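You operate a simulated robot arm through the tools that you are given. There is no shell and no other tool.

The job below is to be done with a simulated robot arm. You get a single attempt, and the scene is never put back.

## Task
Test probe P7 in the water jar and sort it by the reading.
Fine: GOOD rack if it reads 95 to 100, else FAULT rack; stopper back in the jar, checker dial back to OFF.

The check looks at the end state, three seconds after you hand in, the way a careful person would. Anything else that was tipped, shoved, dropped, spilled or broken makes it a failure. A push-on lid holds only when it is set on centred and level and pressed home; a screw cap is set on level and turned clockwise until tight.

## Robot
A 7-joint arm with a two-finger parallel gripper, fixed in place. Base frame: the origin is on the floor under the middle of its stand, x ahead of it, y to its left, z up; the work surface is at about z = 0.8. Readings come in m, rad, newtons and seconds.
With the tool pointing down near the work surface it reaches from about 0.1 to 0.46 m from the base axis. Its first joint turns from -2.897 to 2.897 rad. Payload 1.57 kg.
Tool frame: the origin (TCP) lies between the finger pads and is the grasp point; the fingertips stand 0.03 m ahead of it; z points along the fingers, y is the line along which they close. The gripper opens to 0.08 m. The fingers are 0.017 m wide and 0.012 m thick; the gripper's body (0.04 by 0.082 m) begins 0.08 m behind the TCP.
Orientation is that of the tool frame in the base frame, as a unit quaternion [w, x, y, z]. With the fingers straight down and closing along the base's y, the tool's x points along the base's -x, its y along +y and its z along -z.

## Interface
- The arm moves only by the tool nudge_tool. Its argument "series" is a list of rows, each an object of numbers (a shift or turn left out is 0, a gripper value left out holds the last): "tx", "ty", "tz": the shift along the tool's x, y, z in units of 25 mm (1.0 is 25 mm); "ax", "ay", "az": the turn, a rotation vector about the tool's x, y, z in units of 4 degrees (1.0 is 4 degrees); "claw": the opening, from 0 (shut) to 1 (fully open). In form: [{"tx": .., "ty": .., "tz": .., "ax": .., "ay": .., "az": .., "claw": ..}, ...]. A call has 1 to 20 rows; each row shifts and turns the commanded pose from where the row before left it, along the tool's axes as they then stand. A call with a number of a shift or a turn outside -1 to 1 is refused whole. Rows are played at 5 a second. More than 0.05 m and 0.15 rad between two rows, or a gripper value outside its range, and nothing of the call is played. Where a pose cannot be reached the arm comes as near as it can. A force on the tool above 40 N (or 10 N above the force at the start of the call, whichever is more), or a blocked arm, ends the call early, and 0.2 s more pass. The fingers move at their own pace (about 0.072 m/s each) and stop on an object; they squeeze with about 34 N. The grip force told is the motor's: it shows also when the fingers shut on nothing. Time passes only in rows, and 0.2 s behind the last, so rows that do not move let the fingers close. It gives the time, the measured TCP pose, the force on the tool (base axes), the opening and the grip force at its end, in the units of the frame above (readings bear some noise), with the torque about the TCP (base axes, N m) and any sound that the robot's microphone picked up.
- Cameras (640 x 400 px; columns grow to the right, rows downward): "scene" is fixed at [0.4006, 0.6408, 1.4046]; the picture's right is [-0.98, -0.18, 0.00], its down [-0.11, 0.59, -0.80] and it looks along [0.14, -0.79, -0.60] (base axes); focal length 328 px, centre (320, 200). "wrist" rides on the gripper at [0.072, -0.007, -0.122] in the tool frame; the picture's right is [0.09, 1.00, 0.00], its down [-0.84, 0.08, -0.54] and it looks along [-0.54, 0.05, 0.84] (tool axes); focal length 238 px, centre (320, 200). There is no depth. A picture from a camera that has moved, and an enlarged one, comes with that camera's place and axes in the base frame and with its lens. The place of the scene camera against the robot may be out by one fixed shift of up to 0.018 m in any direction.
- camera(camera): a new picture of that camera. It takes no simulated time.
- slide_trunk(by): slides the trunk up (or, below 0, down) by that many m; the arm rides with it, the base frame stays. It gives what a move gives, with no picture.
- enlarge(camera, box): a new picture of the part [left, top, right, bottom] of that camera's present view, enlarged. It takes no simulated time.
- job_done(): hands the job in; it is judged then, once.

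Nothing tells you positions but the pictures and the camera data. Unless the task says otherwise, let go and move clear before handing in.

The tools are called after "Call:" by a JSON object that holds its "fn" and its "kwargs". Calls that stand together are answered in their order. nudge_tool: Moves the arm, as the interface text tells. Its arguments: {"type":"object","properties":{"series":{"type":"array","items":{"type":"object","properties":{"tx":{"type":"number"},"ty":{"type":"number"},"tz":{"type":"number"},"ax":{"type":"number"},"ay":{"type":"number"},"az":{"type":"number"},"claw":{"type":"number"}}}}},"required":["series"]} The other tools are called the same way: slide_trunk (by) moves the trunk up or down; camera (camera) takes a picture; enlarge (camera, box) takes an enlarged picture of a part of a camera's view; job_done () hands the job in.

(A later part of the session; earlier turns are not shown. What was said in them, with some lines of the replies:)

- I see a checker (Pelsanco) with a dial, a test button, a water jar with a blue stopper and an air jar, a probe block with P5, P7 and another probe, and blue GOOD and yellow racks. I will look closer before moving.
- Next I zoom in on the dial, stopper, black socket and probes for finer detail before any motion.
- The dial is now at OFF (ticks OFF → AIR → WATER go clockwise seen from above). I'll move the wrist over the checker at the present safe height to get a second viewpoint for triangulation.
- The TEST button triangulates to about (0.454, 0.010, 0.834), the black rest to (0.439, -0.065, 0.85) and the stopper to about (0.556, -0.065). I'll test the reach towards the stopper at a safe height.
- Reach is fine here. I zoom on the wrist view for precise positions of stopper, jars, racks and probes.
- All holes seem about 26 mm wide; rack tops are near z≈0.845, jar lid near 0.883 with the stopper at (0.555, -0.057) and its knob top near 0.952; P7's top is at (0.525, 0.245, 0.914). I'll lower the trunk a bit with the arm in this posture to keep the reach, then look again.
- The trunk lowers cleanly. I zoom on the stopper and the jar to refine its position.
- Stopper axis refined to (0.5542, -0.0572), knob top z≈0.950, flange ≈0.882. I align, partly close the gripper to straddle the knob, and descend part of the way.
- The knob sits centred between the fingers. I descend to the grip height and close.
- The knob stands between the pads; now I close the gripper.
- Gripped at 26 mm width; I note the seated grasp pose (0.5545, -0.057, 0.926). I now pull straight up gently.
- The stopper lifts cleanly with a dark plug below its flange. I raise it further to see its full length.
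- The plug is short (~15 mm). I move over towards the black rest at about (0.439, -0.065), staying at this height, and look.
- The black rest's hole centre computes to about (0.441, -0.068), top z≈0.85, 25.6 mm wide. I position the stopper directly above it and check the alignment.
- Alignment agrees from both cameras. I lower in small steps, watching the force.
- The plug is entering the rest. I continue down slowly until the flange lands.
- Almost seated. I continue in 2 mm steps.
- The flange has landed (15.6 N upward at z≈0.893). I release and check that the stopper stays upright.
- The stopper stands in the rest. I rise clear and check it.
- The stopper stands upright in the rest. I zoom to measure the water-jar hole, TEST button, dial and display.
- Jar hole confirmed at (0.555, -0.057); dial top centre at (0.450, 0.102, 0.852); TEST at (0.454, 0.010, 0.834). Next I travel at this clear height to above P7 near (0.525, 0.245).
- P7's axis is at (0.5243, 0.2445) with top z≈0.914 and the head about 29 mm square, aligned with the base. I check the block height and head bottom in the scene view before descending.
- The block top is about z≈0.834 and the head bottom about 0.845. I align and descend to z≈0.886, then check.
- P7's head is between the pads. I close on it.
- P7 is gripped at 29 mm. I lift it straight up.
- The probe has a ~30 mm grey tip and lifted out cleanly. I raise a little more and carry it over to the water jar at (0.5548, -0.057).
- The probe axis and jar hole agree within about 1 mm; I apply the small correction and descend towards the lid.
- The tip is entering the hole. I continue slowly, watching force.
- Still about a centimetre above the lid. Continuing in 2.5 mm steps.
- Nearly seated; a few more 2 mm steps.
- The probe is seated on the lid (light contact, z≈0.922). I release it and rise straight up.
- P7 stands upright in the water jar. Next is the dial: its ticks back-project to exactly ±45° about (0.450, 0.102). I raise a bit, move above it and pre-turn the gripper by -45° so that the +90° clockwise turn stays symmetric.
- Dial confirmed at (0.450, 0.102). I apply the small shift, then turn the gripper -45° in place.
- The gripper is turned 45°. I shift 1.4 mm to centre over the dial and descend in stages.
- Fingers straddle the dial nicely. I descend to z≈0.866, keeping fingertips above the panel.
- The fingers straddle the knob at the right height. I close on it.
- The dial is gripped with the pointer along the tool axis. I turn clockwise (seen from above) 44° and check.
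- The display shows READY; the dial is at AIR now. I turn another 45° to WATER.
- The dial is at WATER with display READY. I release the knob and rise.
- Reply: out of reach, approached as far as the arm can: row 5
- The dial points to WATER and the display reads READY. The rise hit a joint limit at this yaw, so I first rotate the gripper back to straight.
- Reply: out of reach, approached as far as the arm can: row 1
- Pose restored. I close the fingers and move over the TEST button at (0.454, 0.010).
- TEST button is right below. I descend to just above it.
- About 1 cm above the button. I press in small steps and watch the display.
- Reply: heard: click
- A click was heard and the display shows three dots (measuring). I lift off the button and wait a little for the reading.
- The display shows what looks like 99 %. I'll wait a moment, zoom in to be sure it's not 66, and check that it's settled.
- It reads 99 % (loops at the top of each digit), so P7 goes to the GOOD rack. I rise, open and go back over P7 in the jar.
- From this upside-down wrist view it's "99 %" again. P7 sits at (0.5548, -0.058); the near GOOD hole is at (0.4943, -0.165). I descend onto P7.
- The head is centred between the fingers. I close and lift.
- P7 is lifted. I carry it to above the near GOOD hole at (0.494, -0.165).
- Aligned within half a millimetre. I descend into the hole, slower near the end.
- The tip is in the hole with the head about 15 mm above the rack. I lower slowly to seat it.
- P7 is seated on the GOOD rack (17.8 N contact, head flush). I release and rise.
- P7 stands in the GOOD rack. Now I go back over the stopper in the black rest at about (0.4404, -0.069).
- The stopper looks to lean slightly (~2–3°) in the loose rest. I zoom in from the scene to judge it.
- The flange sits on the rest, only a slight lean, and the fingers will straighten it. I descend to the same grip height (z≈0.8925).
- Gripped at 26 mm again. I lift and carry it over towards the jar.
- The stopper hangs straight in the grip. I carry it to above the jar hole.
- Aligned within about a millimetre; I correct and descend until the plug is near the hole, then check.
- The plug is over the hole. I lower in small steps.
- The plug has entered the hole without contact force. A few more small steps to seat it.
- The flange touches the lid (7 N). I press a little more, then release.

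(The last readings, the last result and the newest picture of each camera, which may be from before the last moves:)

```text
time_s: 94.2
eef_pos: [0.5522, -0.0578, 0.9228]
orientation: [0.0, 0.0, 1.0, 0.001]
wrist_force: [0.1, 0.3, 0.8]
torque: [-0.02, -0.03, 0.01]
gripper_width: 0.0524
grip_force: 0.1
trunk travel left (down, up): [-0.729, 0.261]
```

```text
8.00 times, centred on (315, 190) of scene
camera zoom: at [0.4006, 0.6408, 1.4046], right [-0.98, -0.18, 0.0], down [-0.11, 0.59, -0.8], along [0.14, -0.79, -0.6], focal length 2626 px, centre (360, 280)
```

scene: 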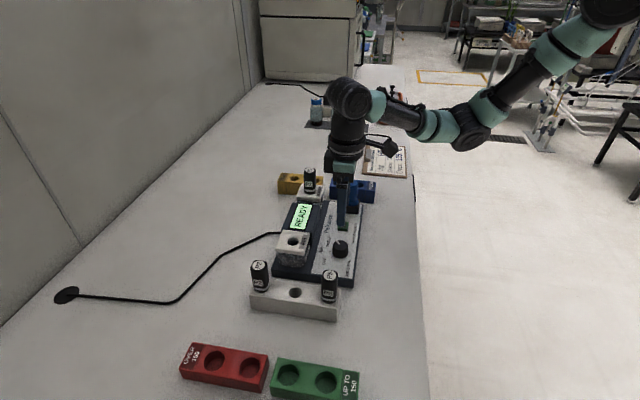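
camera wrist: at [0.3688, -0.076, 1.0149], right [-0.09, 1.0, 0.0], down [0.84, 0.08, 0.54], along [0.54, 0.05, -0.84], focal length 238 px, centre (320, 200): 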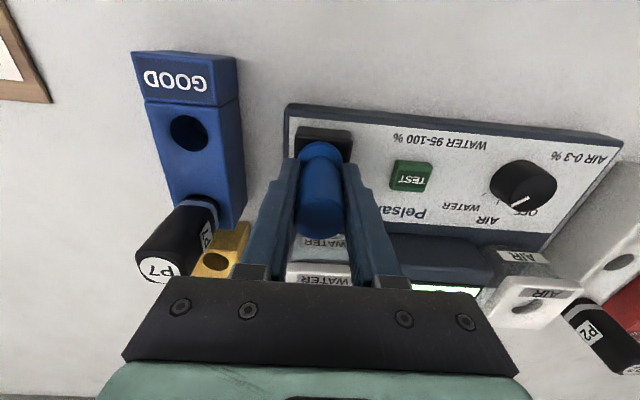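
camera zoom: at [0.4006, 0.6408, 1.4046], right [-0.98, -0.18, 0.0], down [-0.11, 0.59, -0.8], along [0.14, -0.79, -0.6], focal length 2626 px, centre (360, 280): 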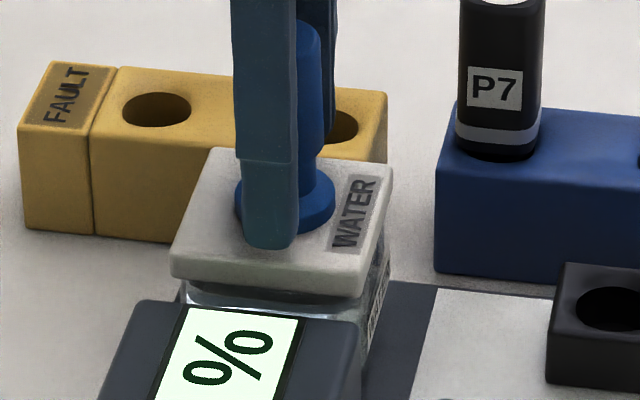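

The stopper is seated. I rise straight and verify it stands level.

Call:
{"fn": "nudge_tool", "kwargs": {"series": [{"tz": -0.4}, {"tz": -0.8}, {"tz": -1}, {"tz": -1}, {"tz": -0.8}, {}]}}

Call:
{"fn": "camera", "kwargs": {"camera": "wrist"}}

Call:
{"fn": "enlarge", "kwargs": {"camera": "wrist", "box": [270, 80, 370, 180]}}

Call:
{"fn": "enlarge", "kwargs": {"camera": "scene", "box": [280, 155, 350, 215]}}

```text
time_s: 95.6
eef_pos: [0.5519, -0.0586, 1.0234]
orientation: [0.0, 0.0, 1.0, 0.0]
wrist_force: [0.0, -0.4, -0.9]
torque: [0.02, 0.01, 0.01]
gripper_width: 0.0518
grip_force: 0.1
trunk travel left (down, up): [-0.729, 0.261]
```

```text
taken
camera wrist: at [0.4817, -0.0644, 1.1446], right [-0.09, 1.0, 0.0], down [0.84, 0.08, 0.54], along [0.54, 0.05, -0.84], focal length 238 px, centre (320, 200)
```

wrist: 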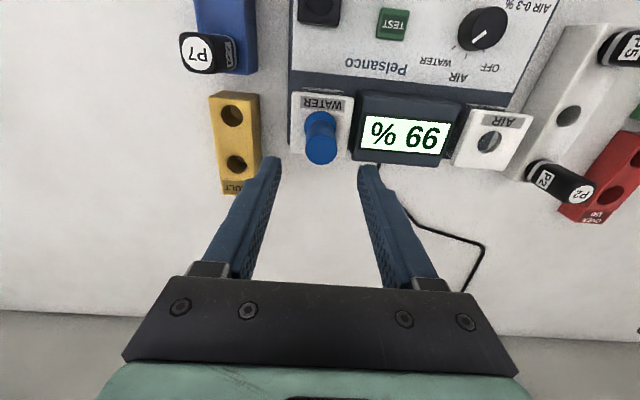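

```text
4.00 times, centred on (320, 130) of wrist
camera zoom: at [0.4817, -0.0644, 1.1446], right [-0.09, 1.0, 0.0], down [0.84, 0.08, 0.54], along [0.54, 0.05, -0.84], focal length 953 px, centre (320, 480)
```

zoom: 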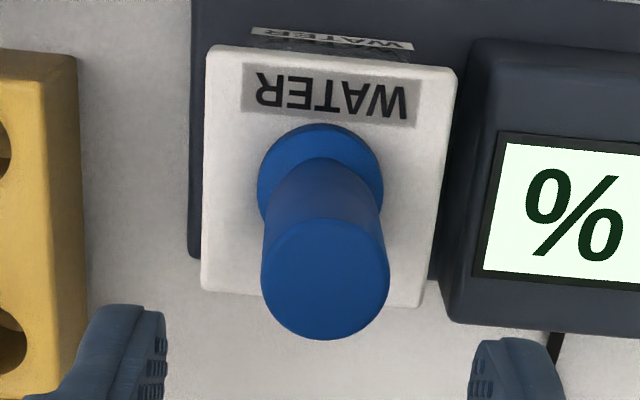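

```text
6.67 times, centred on (315, 185) of scene
camera zoom: at [0.4006, 0.6408, 1.4046], right [-0.98, -0.18, 0.0], down [-0.11, 0.59, -0.8], along [0.14, -0.79, -0.6], focal length 2189 px, centre (353, 300)
```

zoom: 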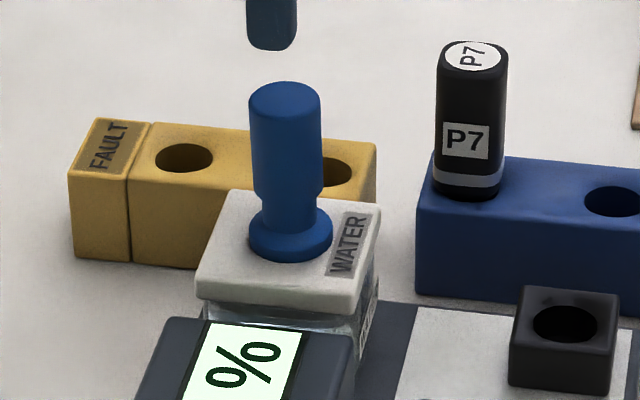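

The stopper is in the jar; I zoom closely to check that the flange is flat on the lid.

Call:
{"fn": "enlarge", "kwargs": {"camera": "wrist", "box": [295, 100, 345, 170]}}

Call:
{"fn": "enlarge", "kwargs": {"camera": "scene", "box": [300, 170, 325, 205]}}

```text
5.71 times, centred on (320, 135) of wrist
camera zoom: at [0.4817, -0.0644, 1.1446], right [-0.09, 1.0, 0.0], down [0.84, 0.08, 0.54], along [0.54, 0.05, -0.84], focal length 1362 px, centre (320, 571)
```

zoom: 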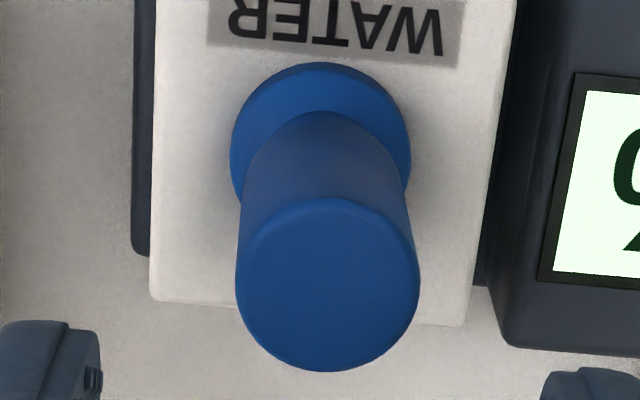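

```text
11.43 times, centred on (312, 188) of scene
camera zoom: at [0.4006, 0.6408, 1.4046], right [-0.98, -0.18, 0.0], down [-0.11, 0.59, -0.8], along [0.14, -0.79, -0.6], focal length 3752 px, centre (406, 343)
```

zoom: 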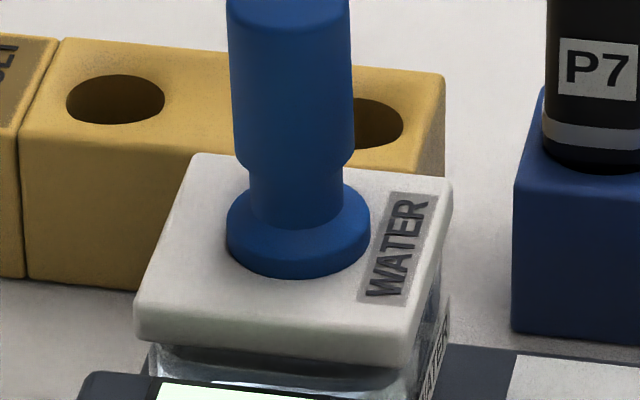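

The flange lies flat on the lid and the stopper stands upright. Now the dial goes back to OFF: I move over it, descend partway, and rotate to +45° before gripping.

Call:
{"fn": "nudge_tool", "kwargs": {"series": [{"tx": 0.593, "ty": 0.911}, {"tx": 0.593, "ty": 0.911}, {"tx": 0.593, "ty": 0.911}, {"tx": 0.593, "ty": 0.911}, {"tx": 0.593, "ty": 0.911}, {"tx": 0.593, "ty": 0.911}, {"tx": 0.593, "ty": 0.911}, {"claw": 0.75}, {"tz": 0.8}, {"tz": 0.8}, {"tz": 0.8}, {"tz": 0.8}, {"tz": 0.5}, {}]}}

Call:
{"fn": "camera", "kwargs": {"camera": "wrist"}}

Call:
{"fn": "enlarge", "kwargs": {"camera": "wrist", "box": [260, 80, 380, 180]}}

```text
time_s: 98.6
eef_pos: [0.4499, 0.1019, 0.9309]
orientation: [0.0, 0.0, 1.0, 0.0]
wrist_force: [-0.4, -0.3, -0.3]
torque: [-0.02, 0.01, 0.02]
gripper_width: 0.0599
grip_force: 0.1
trunk travel left (down, up): [-0.729, 0.261]
```

```text
taken
camera wrist: at [0.3783, 0.0953, 1.0521], right [-0.09, 1.0, 0.0], down [0.84, 0.08, 0.54], along [0.54, 0.05, -0.84], focal length 238 px, centre (320, 200)
```

wrist: 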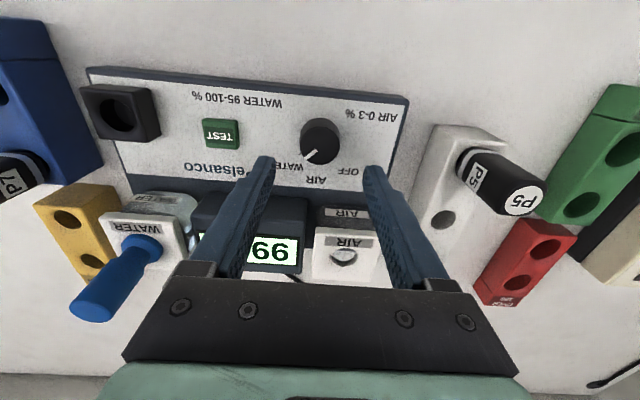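

```text
4.00 times, centred on (320, 130) of wrist
camera zoom: at [0.3783, 0.0953, 1.0521], right [-0.09, 1.0, 0.0], down [0.84, 0.08, 0.54], along [0.54, 0.05, -0.84], focal length 953 px, centre (320, 480)
```

zoom: 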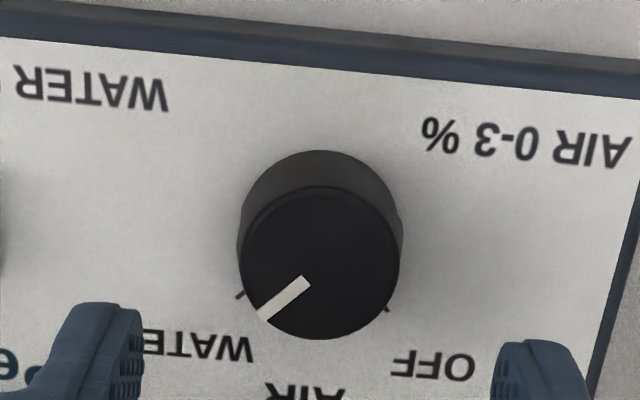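

I rotate the gripper to +45° at this height.

Call:
{"fn": "nudge_tool", "kwargs": {"series": [{"az": 1}, {"az": 1}, {"az": 1}, {"az": 1}, {"az": 1}, {"az": 1}, {"az": 1}, {"az": 1}, {"az": 1}, {"az": 1}, {"az": 1}, {"az": 0.25}, {}, {}]}}

Call:
{"fn": "camera", "kwargs": {"camera": "wrist"}}

Call:
{"fn": "enlarge", "kwargs": {"camera": "wrist", "box": [240, 80, 400, 200]}}

```text
time_s: 101.6
eef_pos: [0.4492, 0.103, 0.9311]
orientation: [0.0, 0.382, 0.924, 0.0]
wrist_force: [-0.5, -0.9, -0.9]
torque: [0.03, 0.03, -0.03]
gripper_width: 0.0599
grip_force: 0.1
trunk travel left (down, up): [-0.729, 0.261]
```

```text
taken
camera wrist: at [0.3944, 0.1483, 1.0519], right [0.64, 0.77, 0.0], down [0.65, -0.54, 0.54], along [0.42, -0.35, -0.84], focal length 238 px, centre (320, 200)
```

wrist: 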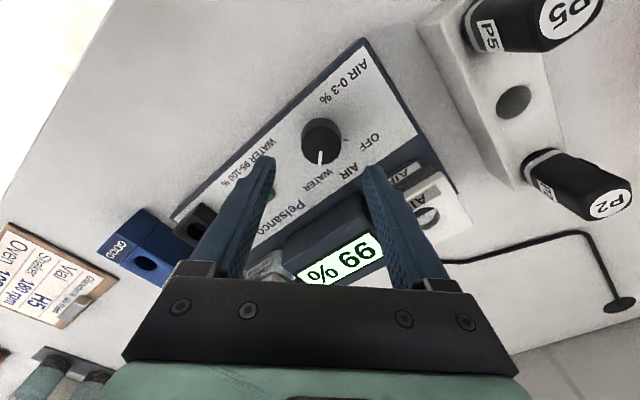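

```text
3.33 times, centred on (320, 140) of wrist
camera zoom: at [0.3944, 0.1483, 1.0519], right [0.64, 0.77, 0.0], down [0.65, -0.54, 0.54], along [0.42, -0.35, -0.84], focal length 794 px, centre (320, 400)
```

zoom: 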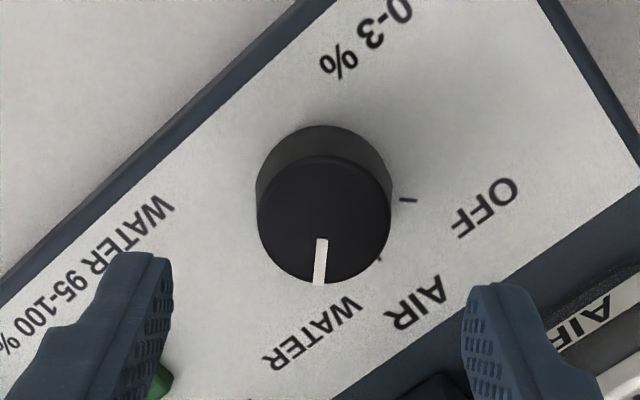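

Aligned over the dial at +45°. I descend to grip height.

Call:
{"fn": "nudge_tool", "kwargs": {"series": [{"tz": 0.7}, {"tz": 0.7}, {"tz": 0.7}, {"tz": 0.43}, {}]}}

Call:
{"fn": "enlarge", "kwargs": {"camera": "wrist", "box": [240, 80, 400, 220]}}

Call:
{"fn": "enlarge", "kwargs": {"camera": "scene", "box": [290, 200, 380, 280]}}

```text
time_s: 102.8
eef_pos: [0.4496, 0.1019, 0.8668]
orientation: [0.0, 0.382, 0.924, 0.0]
wrist_force: [-0.1, 0.2, -0.1]
torque: [0.0, 0.02, 0.01]
gripper_width: 0.06
grip_force: 0.1
trunk travel left (down, up): [-0.729, 0.261]
```

```text
2.86 times, centred on (320, 150) of wrist
camera zoom: at [0.3944, 0.1486, 0.9883], right [0.64, 0.77, 0.0], down [0.65, -0.54, 0.54], along [0.42, -0.35, -0.84], focal length 681 px, centre (320, 343)
```

zoom: 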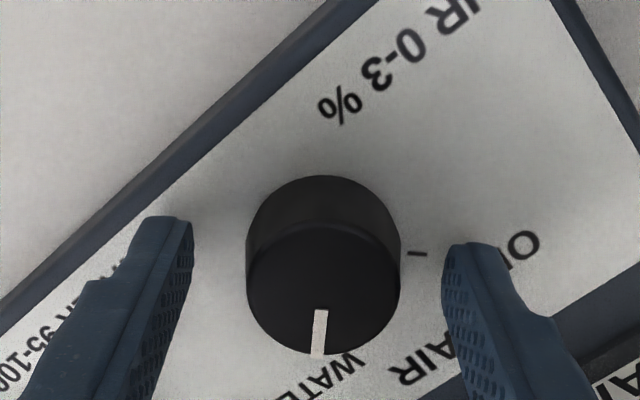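

```text
5.00 times, centred on (335, 240) of scene
camera zoom: at [0.4006, 0.6408, 1.4046], right [-0.98, -0.18, 0.0], down [-0.11, 0.59, -0.8], along [0.14, -0.79, -0.6], focal length 1642 px, centre (245, 0)
```

zoom: 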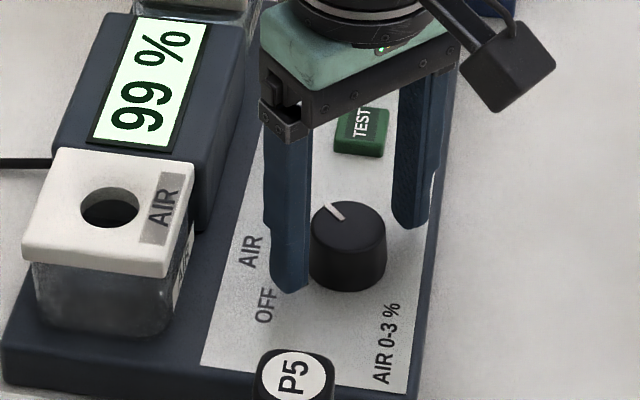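

The fingers straddle the knob. I close on it and turn it counter-clockwise 90° back in two halves.

Call:
{"fn": "nudge_tool", "kwargs": {"series": [{"claw": 0.45}, {"claw": 0}, {}, {}]}}

Call:
{"fn": "nudge_tool", "kwargs": {"series": [{"az": -1}, {"az": -1}, {"az": -1}, {"az": -1}, {"az": -1}, {"az": -1}, {"az": -1}, {"az": -1}, {"az": -1}, {"az": -1}, {"az": -1}, {"az": -0.25}, {}]}}

Call:
{"fn": "enlarge", "kwargs": {"camera": "wrist", "box": [240, 80, 400, 220]}}

```text
time_s: 103.8
eef_pos: [0.45, 0.1044, 0.8666]
orientation: [-0.001, 0.382, 0.924, 0.0]
wrist_force: [3.1, 3.8, -1.9]
torque: [0.22, -0.2, 0.04]
gripper_width: 0.0364
grip_force: 42.5
trunk travel left (down, up): [-0.729, 0.261]
```

```text
time_s: 106.6
eef_pos: [0.4489, 0.1012, 0.8675]
orientation: [0.0, 0.0, 1.0, -0.001]
wrist_force: [2.2, 0.9, -4.0]
torque: [-0.08, -0.31, 0.0]
gripper_width: 0.0362
grip_force: 42.8
trunk travel left (down, up): [-0.729, 0.261]
```

```text
2.86 times, centred on (320, 150) of wrist
camera zoom: at [0.3783, 0.0955, 0.9886], right [-0.09, 1.0, 0.0], down [0.84, 0.08, 0.54], along [0.54, 0.05, -0.84], focal length 681 px, centre (320, 343)
```

zoom: 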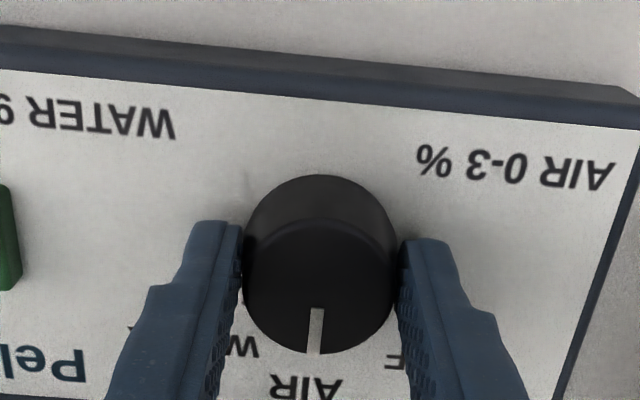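

The pointer is at AIR now. I turn the remaining 45° to OFF.

Call:
{"fn": "nudge_tool", "kwargs": {"series": [{"az": -1}, {"az": -1}, {"az": -1}, {"az": -1}, {"az": -1}, {"az": -1}, {"az": -1}, {"az": -1}, {"az": -1}, {"az": -1}, {"az": -1}, {"az": -0.25}, {}]}}

Call:
{"fn": "enlarge", "kwargs": {"camera": "wrist", "box": [240, 80, 400, 220]}}

Call:
{"fn": "enlarge", "kwargs": {"camera": "scene", "box": [270, 190, 380, 280]}}

```text
time_s: 109.4
eef_pos: [0.4497, 0.1005, 0.8667]
orientation: [0.0, -0.382, 0.924, 0.0]
wrist_force: [2.9, -10.7, -2.2]
torque: [-0.34, 0.06, 0.0]
gripper_width: 0.0367
grip_force: 43.1
trunk travel left (down, up): [-0.729, 0.261]
```

```text
2.86 times, centred on (320, 150) of wrist
camera zoom: at [0.4043, 0.0455, 0.9886], right [-0.77, 0.64, 0.0], down [0.54, 0.65, 0.54], along [0.35, 0.42, -0.84], focal length 681 px, centre (320, 343)
```

zoom: 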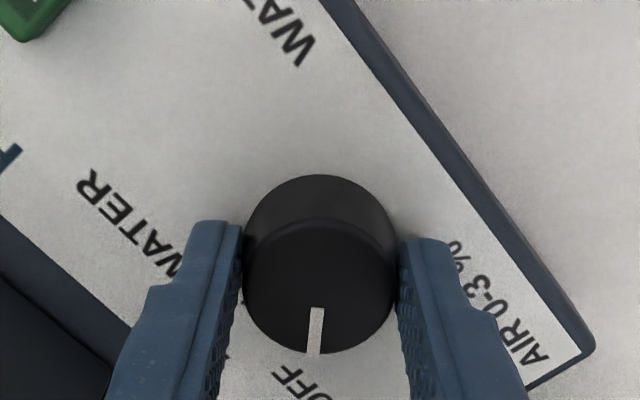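

```text
4.44 times, centred on (325, 235) of scene
camera zoom: at [0.4006, 0.6408, 1.4046], right [-0.98, -0.18, 0.0], down [-0.11, 0.59, -0.8], along [0.14, -0.79, -0.6], focal length 1459 px, centre (298, 44)
```

zoom: 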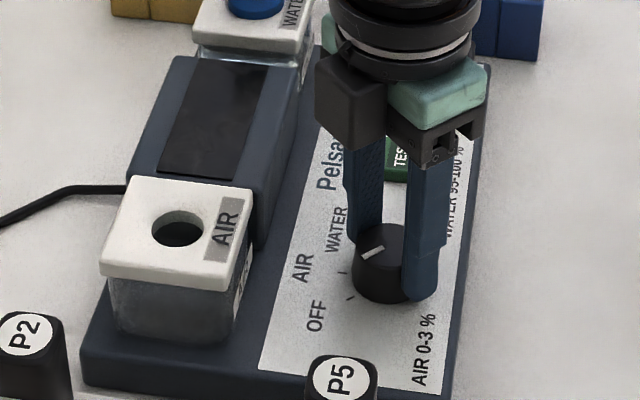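

The display is dark and the pointer is at OFF. I release, rise straight up, turn the gripper back and check everything.

Call:
{"fn": "nudge_tool", "kwargs": {"series": [{"claw": 0.55}, {"claw": 0.75}, {}, {}]}}

Call:
{"fn": "nudge_tool", "kwargs": {"series": [{"tz": -0.6}, {"tz": -0.8}, {"tz": -1}, {"tz": -1}, {"tz": -1}, {"tz": -1}, {}]}}

Call:
{"fn": "nudge_tool", "kwargs": {"series": [{"az": 1}, {"az": 1}, {"az": 1}, {"az": 1}, {"az": 1}, {"az": 1}, {"az": 1}, {"az": 1}, {"az": 1}, {"az": 1}, {"az": 1}, {"az": 0.25}, {"tz": -1}, {"tz": -1}, {"tz": -1}, {"tz": -1}, {}]}}

Call:
{"fn": "camera", "kwargs": {"camera": "wrist"}}

Call:
{"fn": "camera", "kwargs": {"camera": "scene"}}

```text
time_s: 110.4
eef_pos: [0.4502, 0.103, 0.8674]
orientation: [0.0, -0.383, 0.924, 0.0]
wrist_force: [-0.1, -0.1, -0.7]
torque: [0.03, 0.0, -0.01]
gripper_width: 0.06
grip_force: 0.0
trunk travel left (down, up): [-0.729, 0.261]
```

```text
time_s: 112.0
eef_pos: [0.4483, 0.1009, 1.0025]
orientation: [0.0, -0.383, 0.924, 0.001]
wrist_force: [0.1, -0.3, 0.1]
torque: [0.0, 0.02, -0.02]
gripper_width: 0.06
grip_force: 0.1
out of reach, approached as far as the arm can: row 5
trunk travel left (down, up): [-0.729, 0.261]
```

```text
time_s: 115.6
eef_pos: [0.449, 0.1022, 1.1017]
orientation: [0.0, -0.001, 1.0, 0.0]
wrist_force: [-0.2, -0.3, 0.4]
torque: [0.0, 0.03, 0.02]
gripper_width: 0.0599
grip_force: 0.0
trunk travel left (down, up): [-0.729, 0.261]
```

```text
taken
camera wrist: at [0.3776, 0.096, 1.2241], right [-0.09, 1.0, 0.0], down [0.84, 0.08, 0.54], along [0.54, 0.05, -0.84], focal length 238 px, centre (320, 200)
```

wrist: 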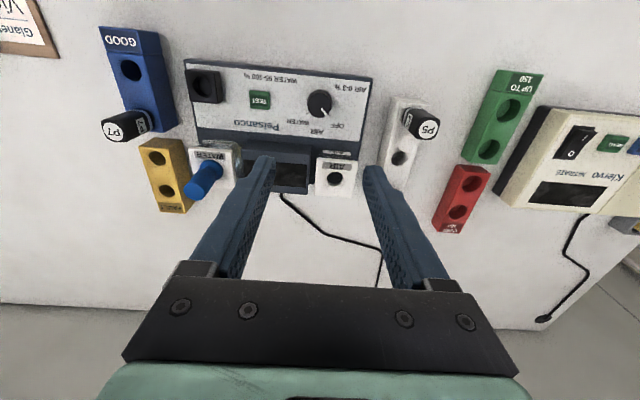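

```text
taken
```

scene: 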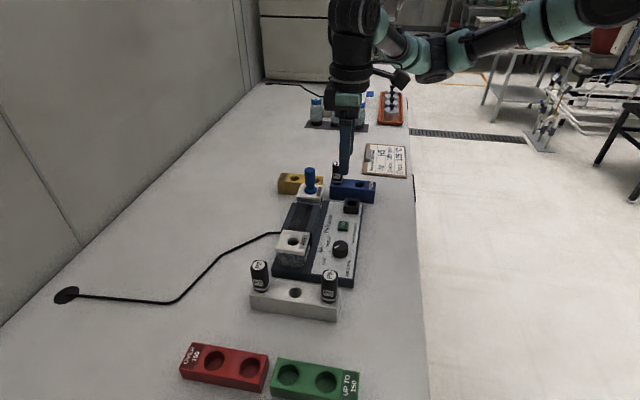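

I'm clear of the work. I zoom for a last check of the dial, stopper, and P7 in the GOOD rack.

Call:
{"fn": "enlarge", "kwargs": {"camera": "wrist", "box": [285, 75, 355, 130]}}

Call:
{"fn": "enlarge", "kwargs": {"camera": "wrist", "box": [90, 20, 260, 220]}}

Call:
{"fn": "enlarge", "kwargs": {"camera": "scene", "box": [260, 150, 390, 260]}}

```text
7.27 times, centred on (320, 102) of wrist
camera zoom: at [0.3776, 0.096, 1.2241], right [-0.09, 1.0, 0.0], down [0.84, 0.08, 0.54], along [0.54, 0.05, -0.84], focal length 1734 px, centre (320, 909)
```

zoom: 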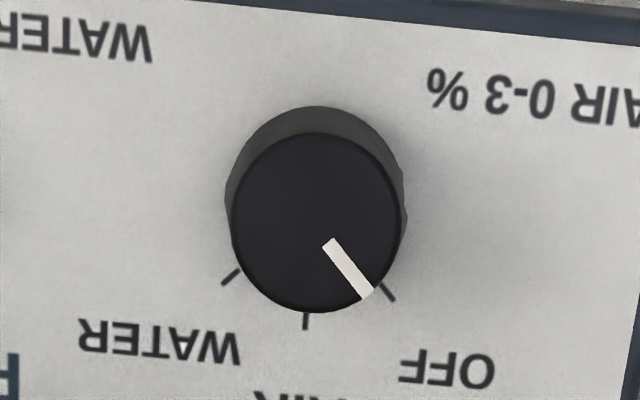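

```text
2.00 times, centred on (175, 120) of wrist
camera zoom: at [0.3776, 0.096, 1.2241], right [-0.09, 1.0, 0.0], down [0.84, 0.08, 0.54], along [0.54, 0.05, -0.84], focal length 477 px, centre (610, 360)
```

zoom: 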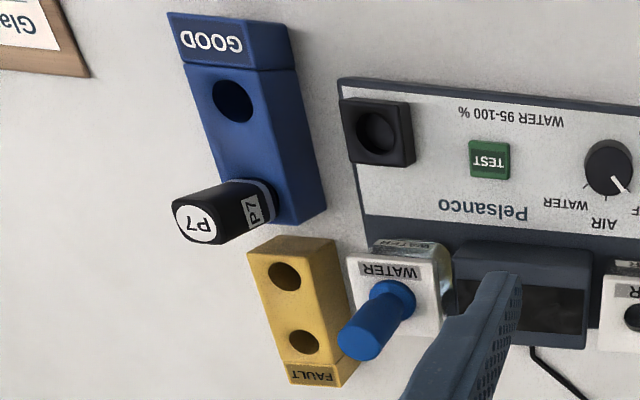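

```text
3.64 times, centred on (325, 205) of scene
camera zoom: at [0.4006, 0.6408, 1.4046], right [-0.98, -0.18, 0.0], down [-0.11, 0.59, -0.8], along [0.14, -0.79, -0.6], focal length 1194 px, centre (302, 182)
```

zoom: 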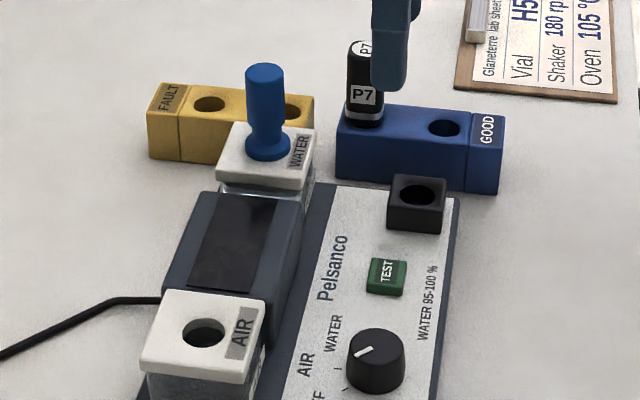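

Everything is in place. The test read 99 %, so P7 sits in the GOOD rack. The stopper is back in the water jar, the dial is at OFF with the display dark, and the gripper is open and clear. I hand the job in.

Call:
{"fn": "job_done", "kwargs": {}}

```text
The job is handed in.
```

Probe P7 read 99 % in the water jar, so I put it in the GOOD rack, and the job is handed in.

- **Stopper:** it is back in the water jar with its flange flat on the lid.
- **Checker dial:** it is turned back to OFF and the display is dark.
- **Arm:** the gripper is open and raised clear of everything.

In the last pictures, nothing else looked moved, tipped or spilled. I don't have the result of the check.
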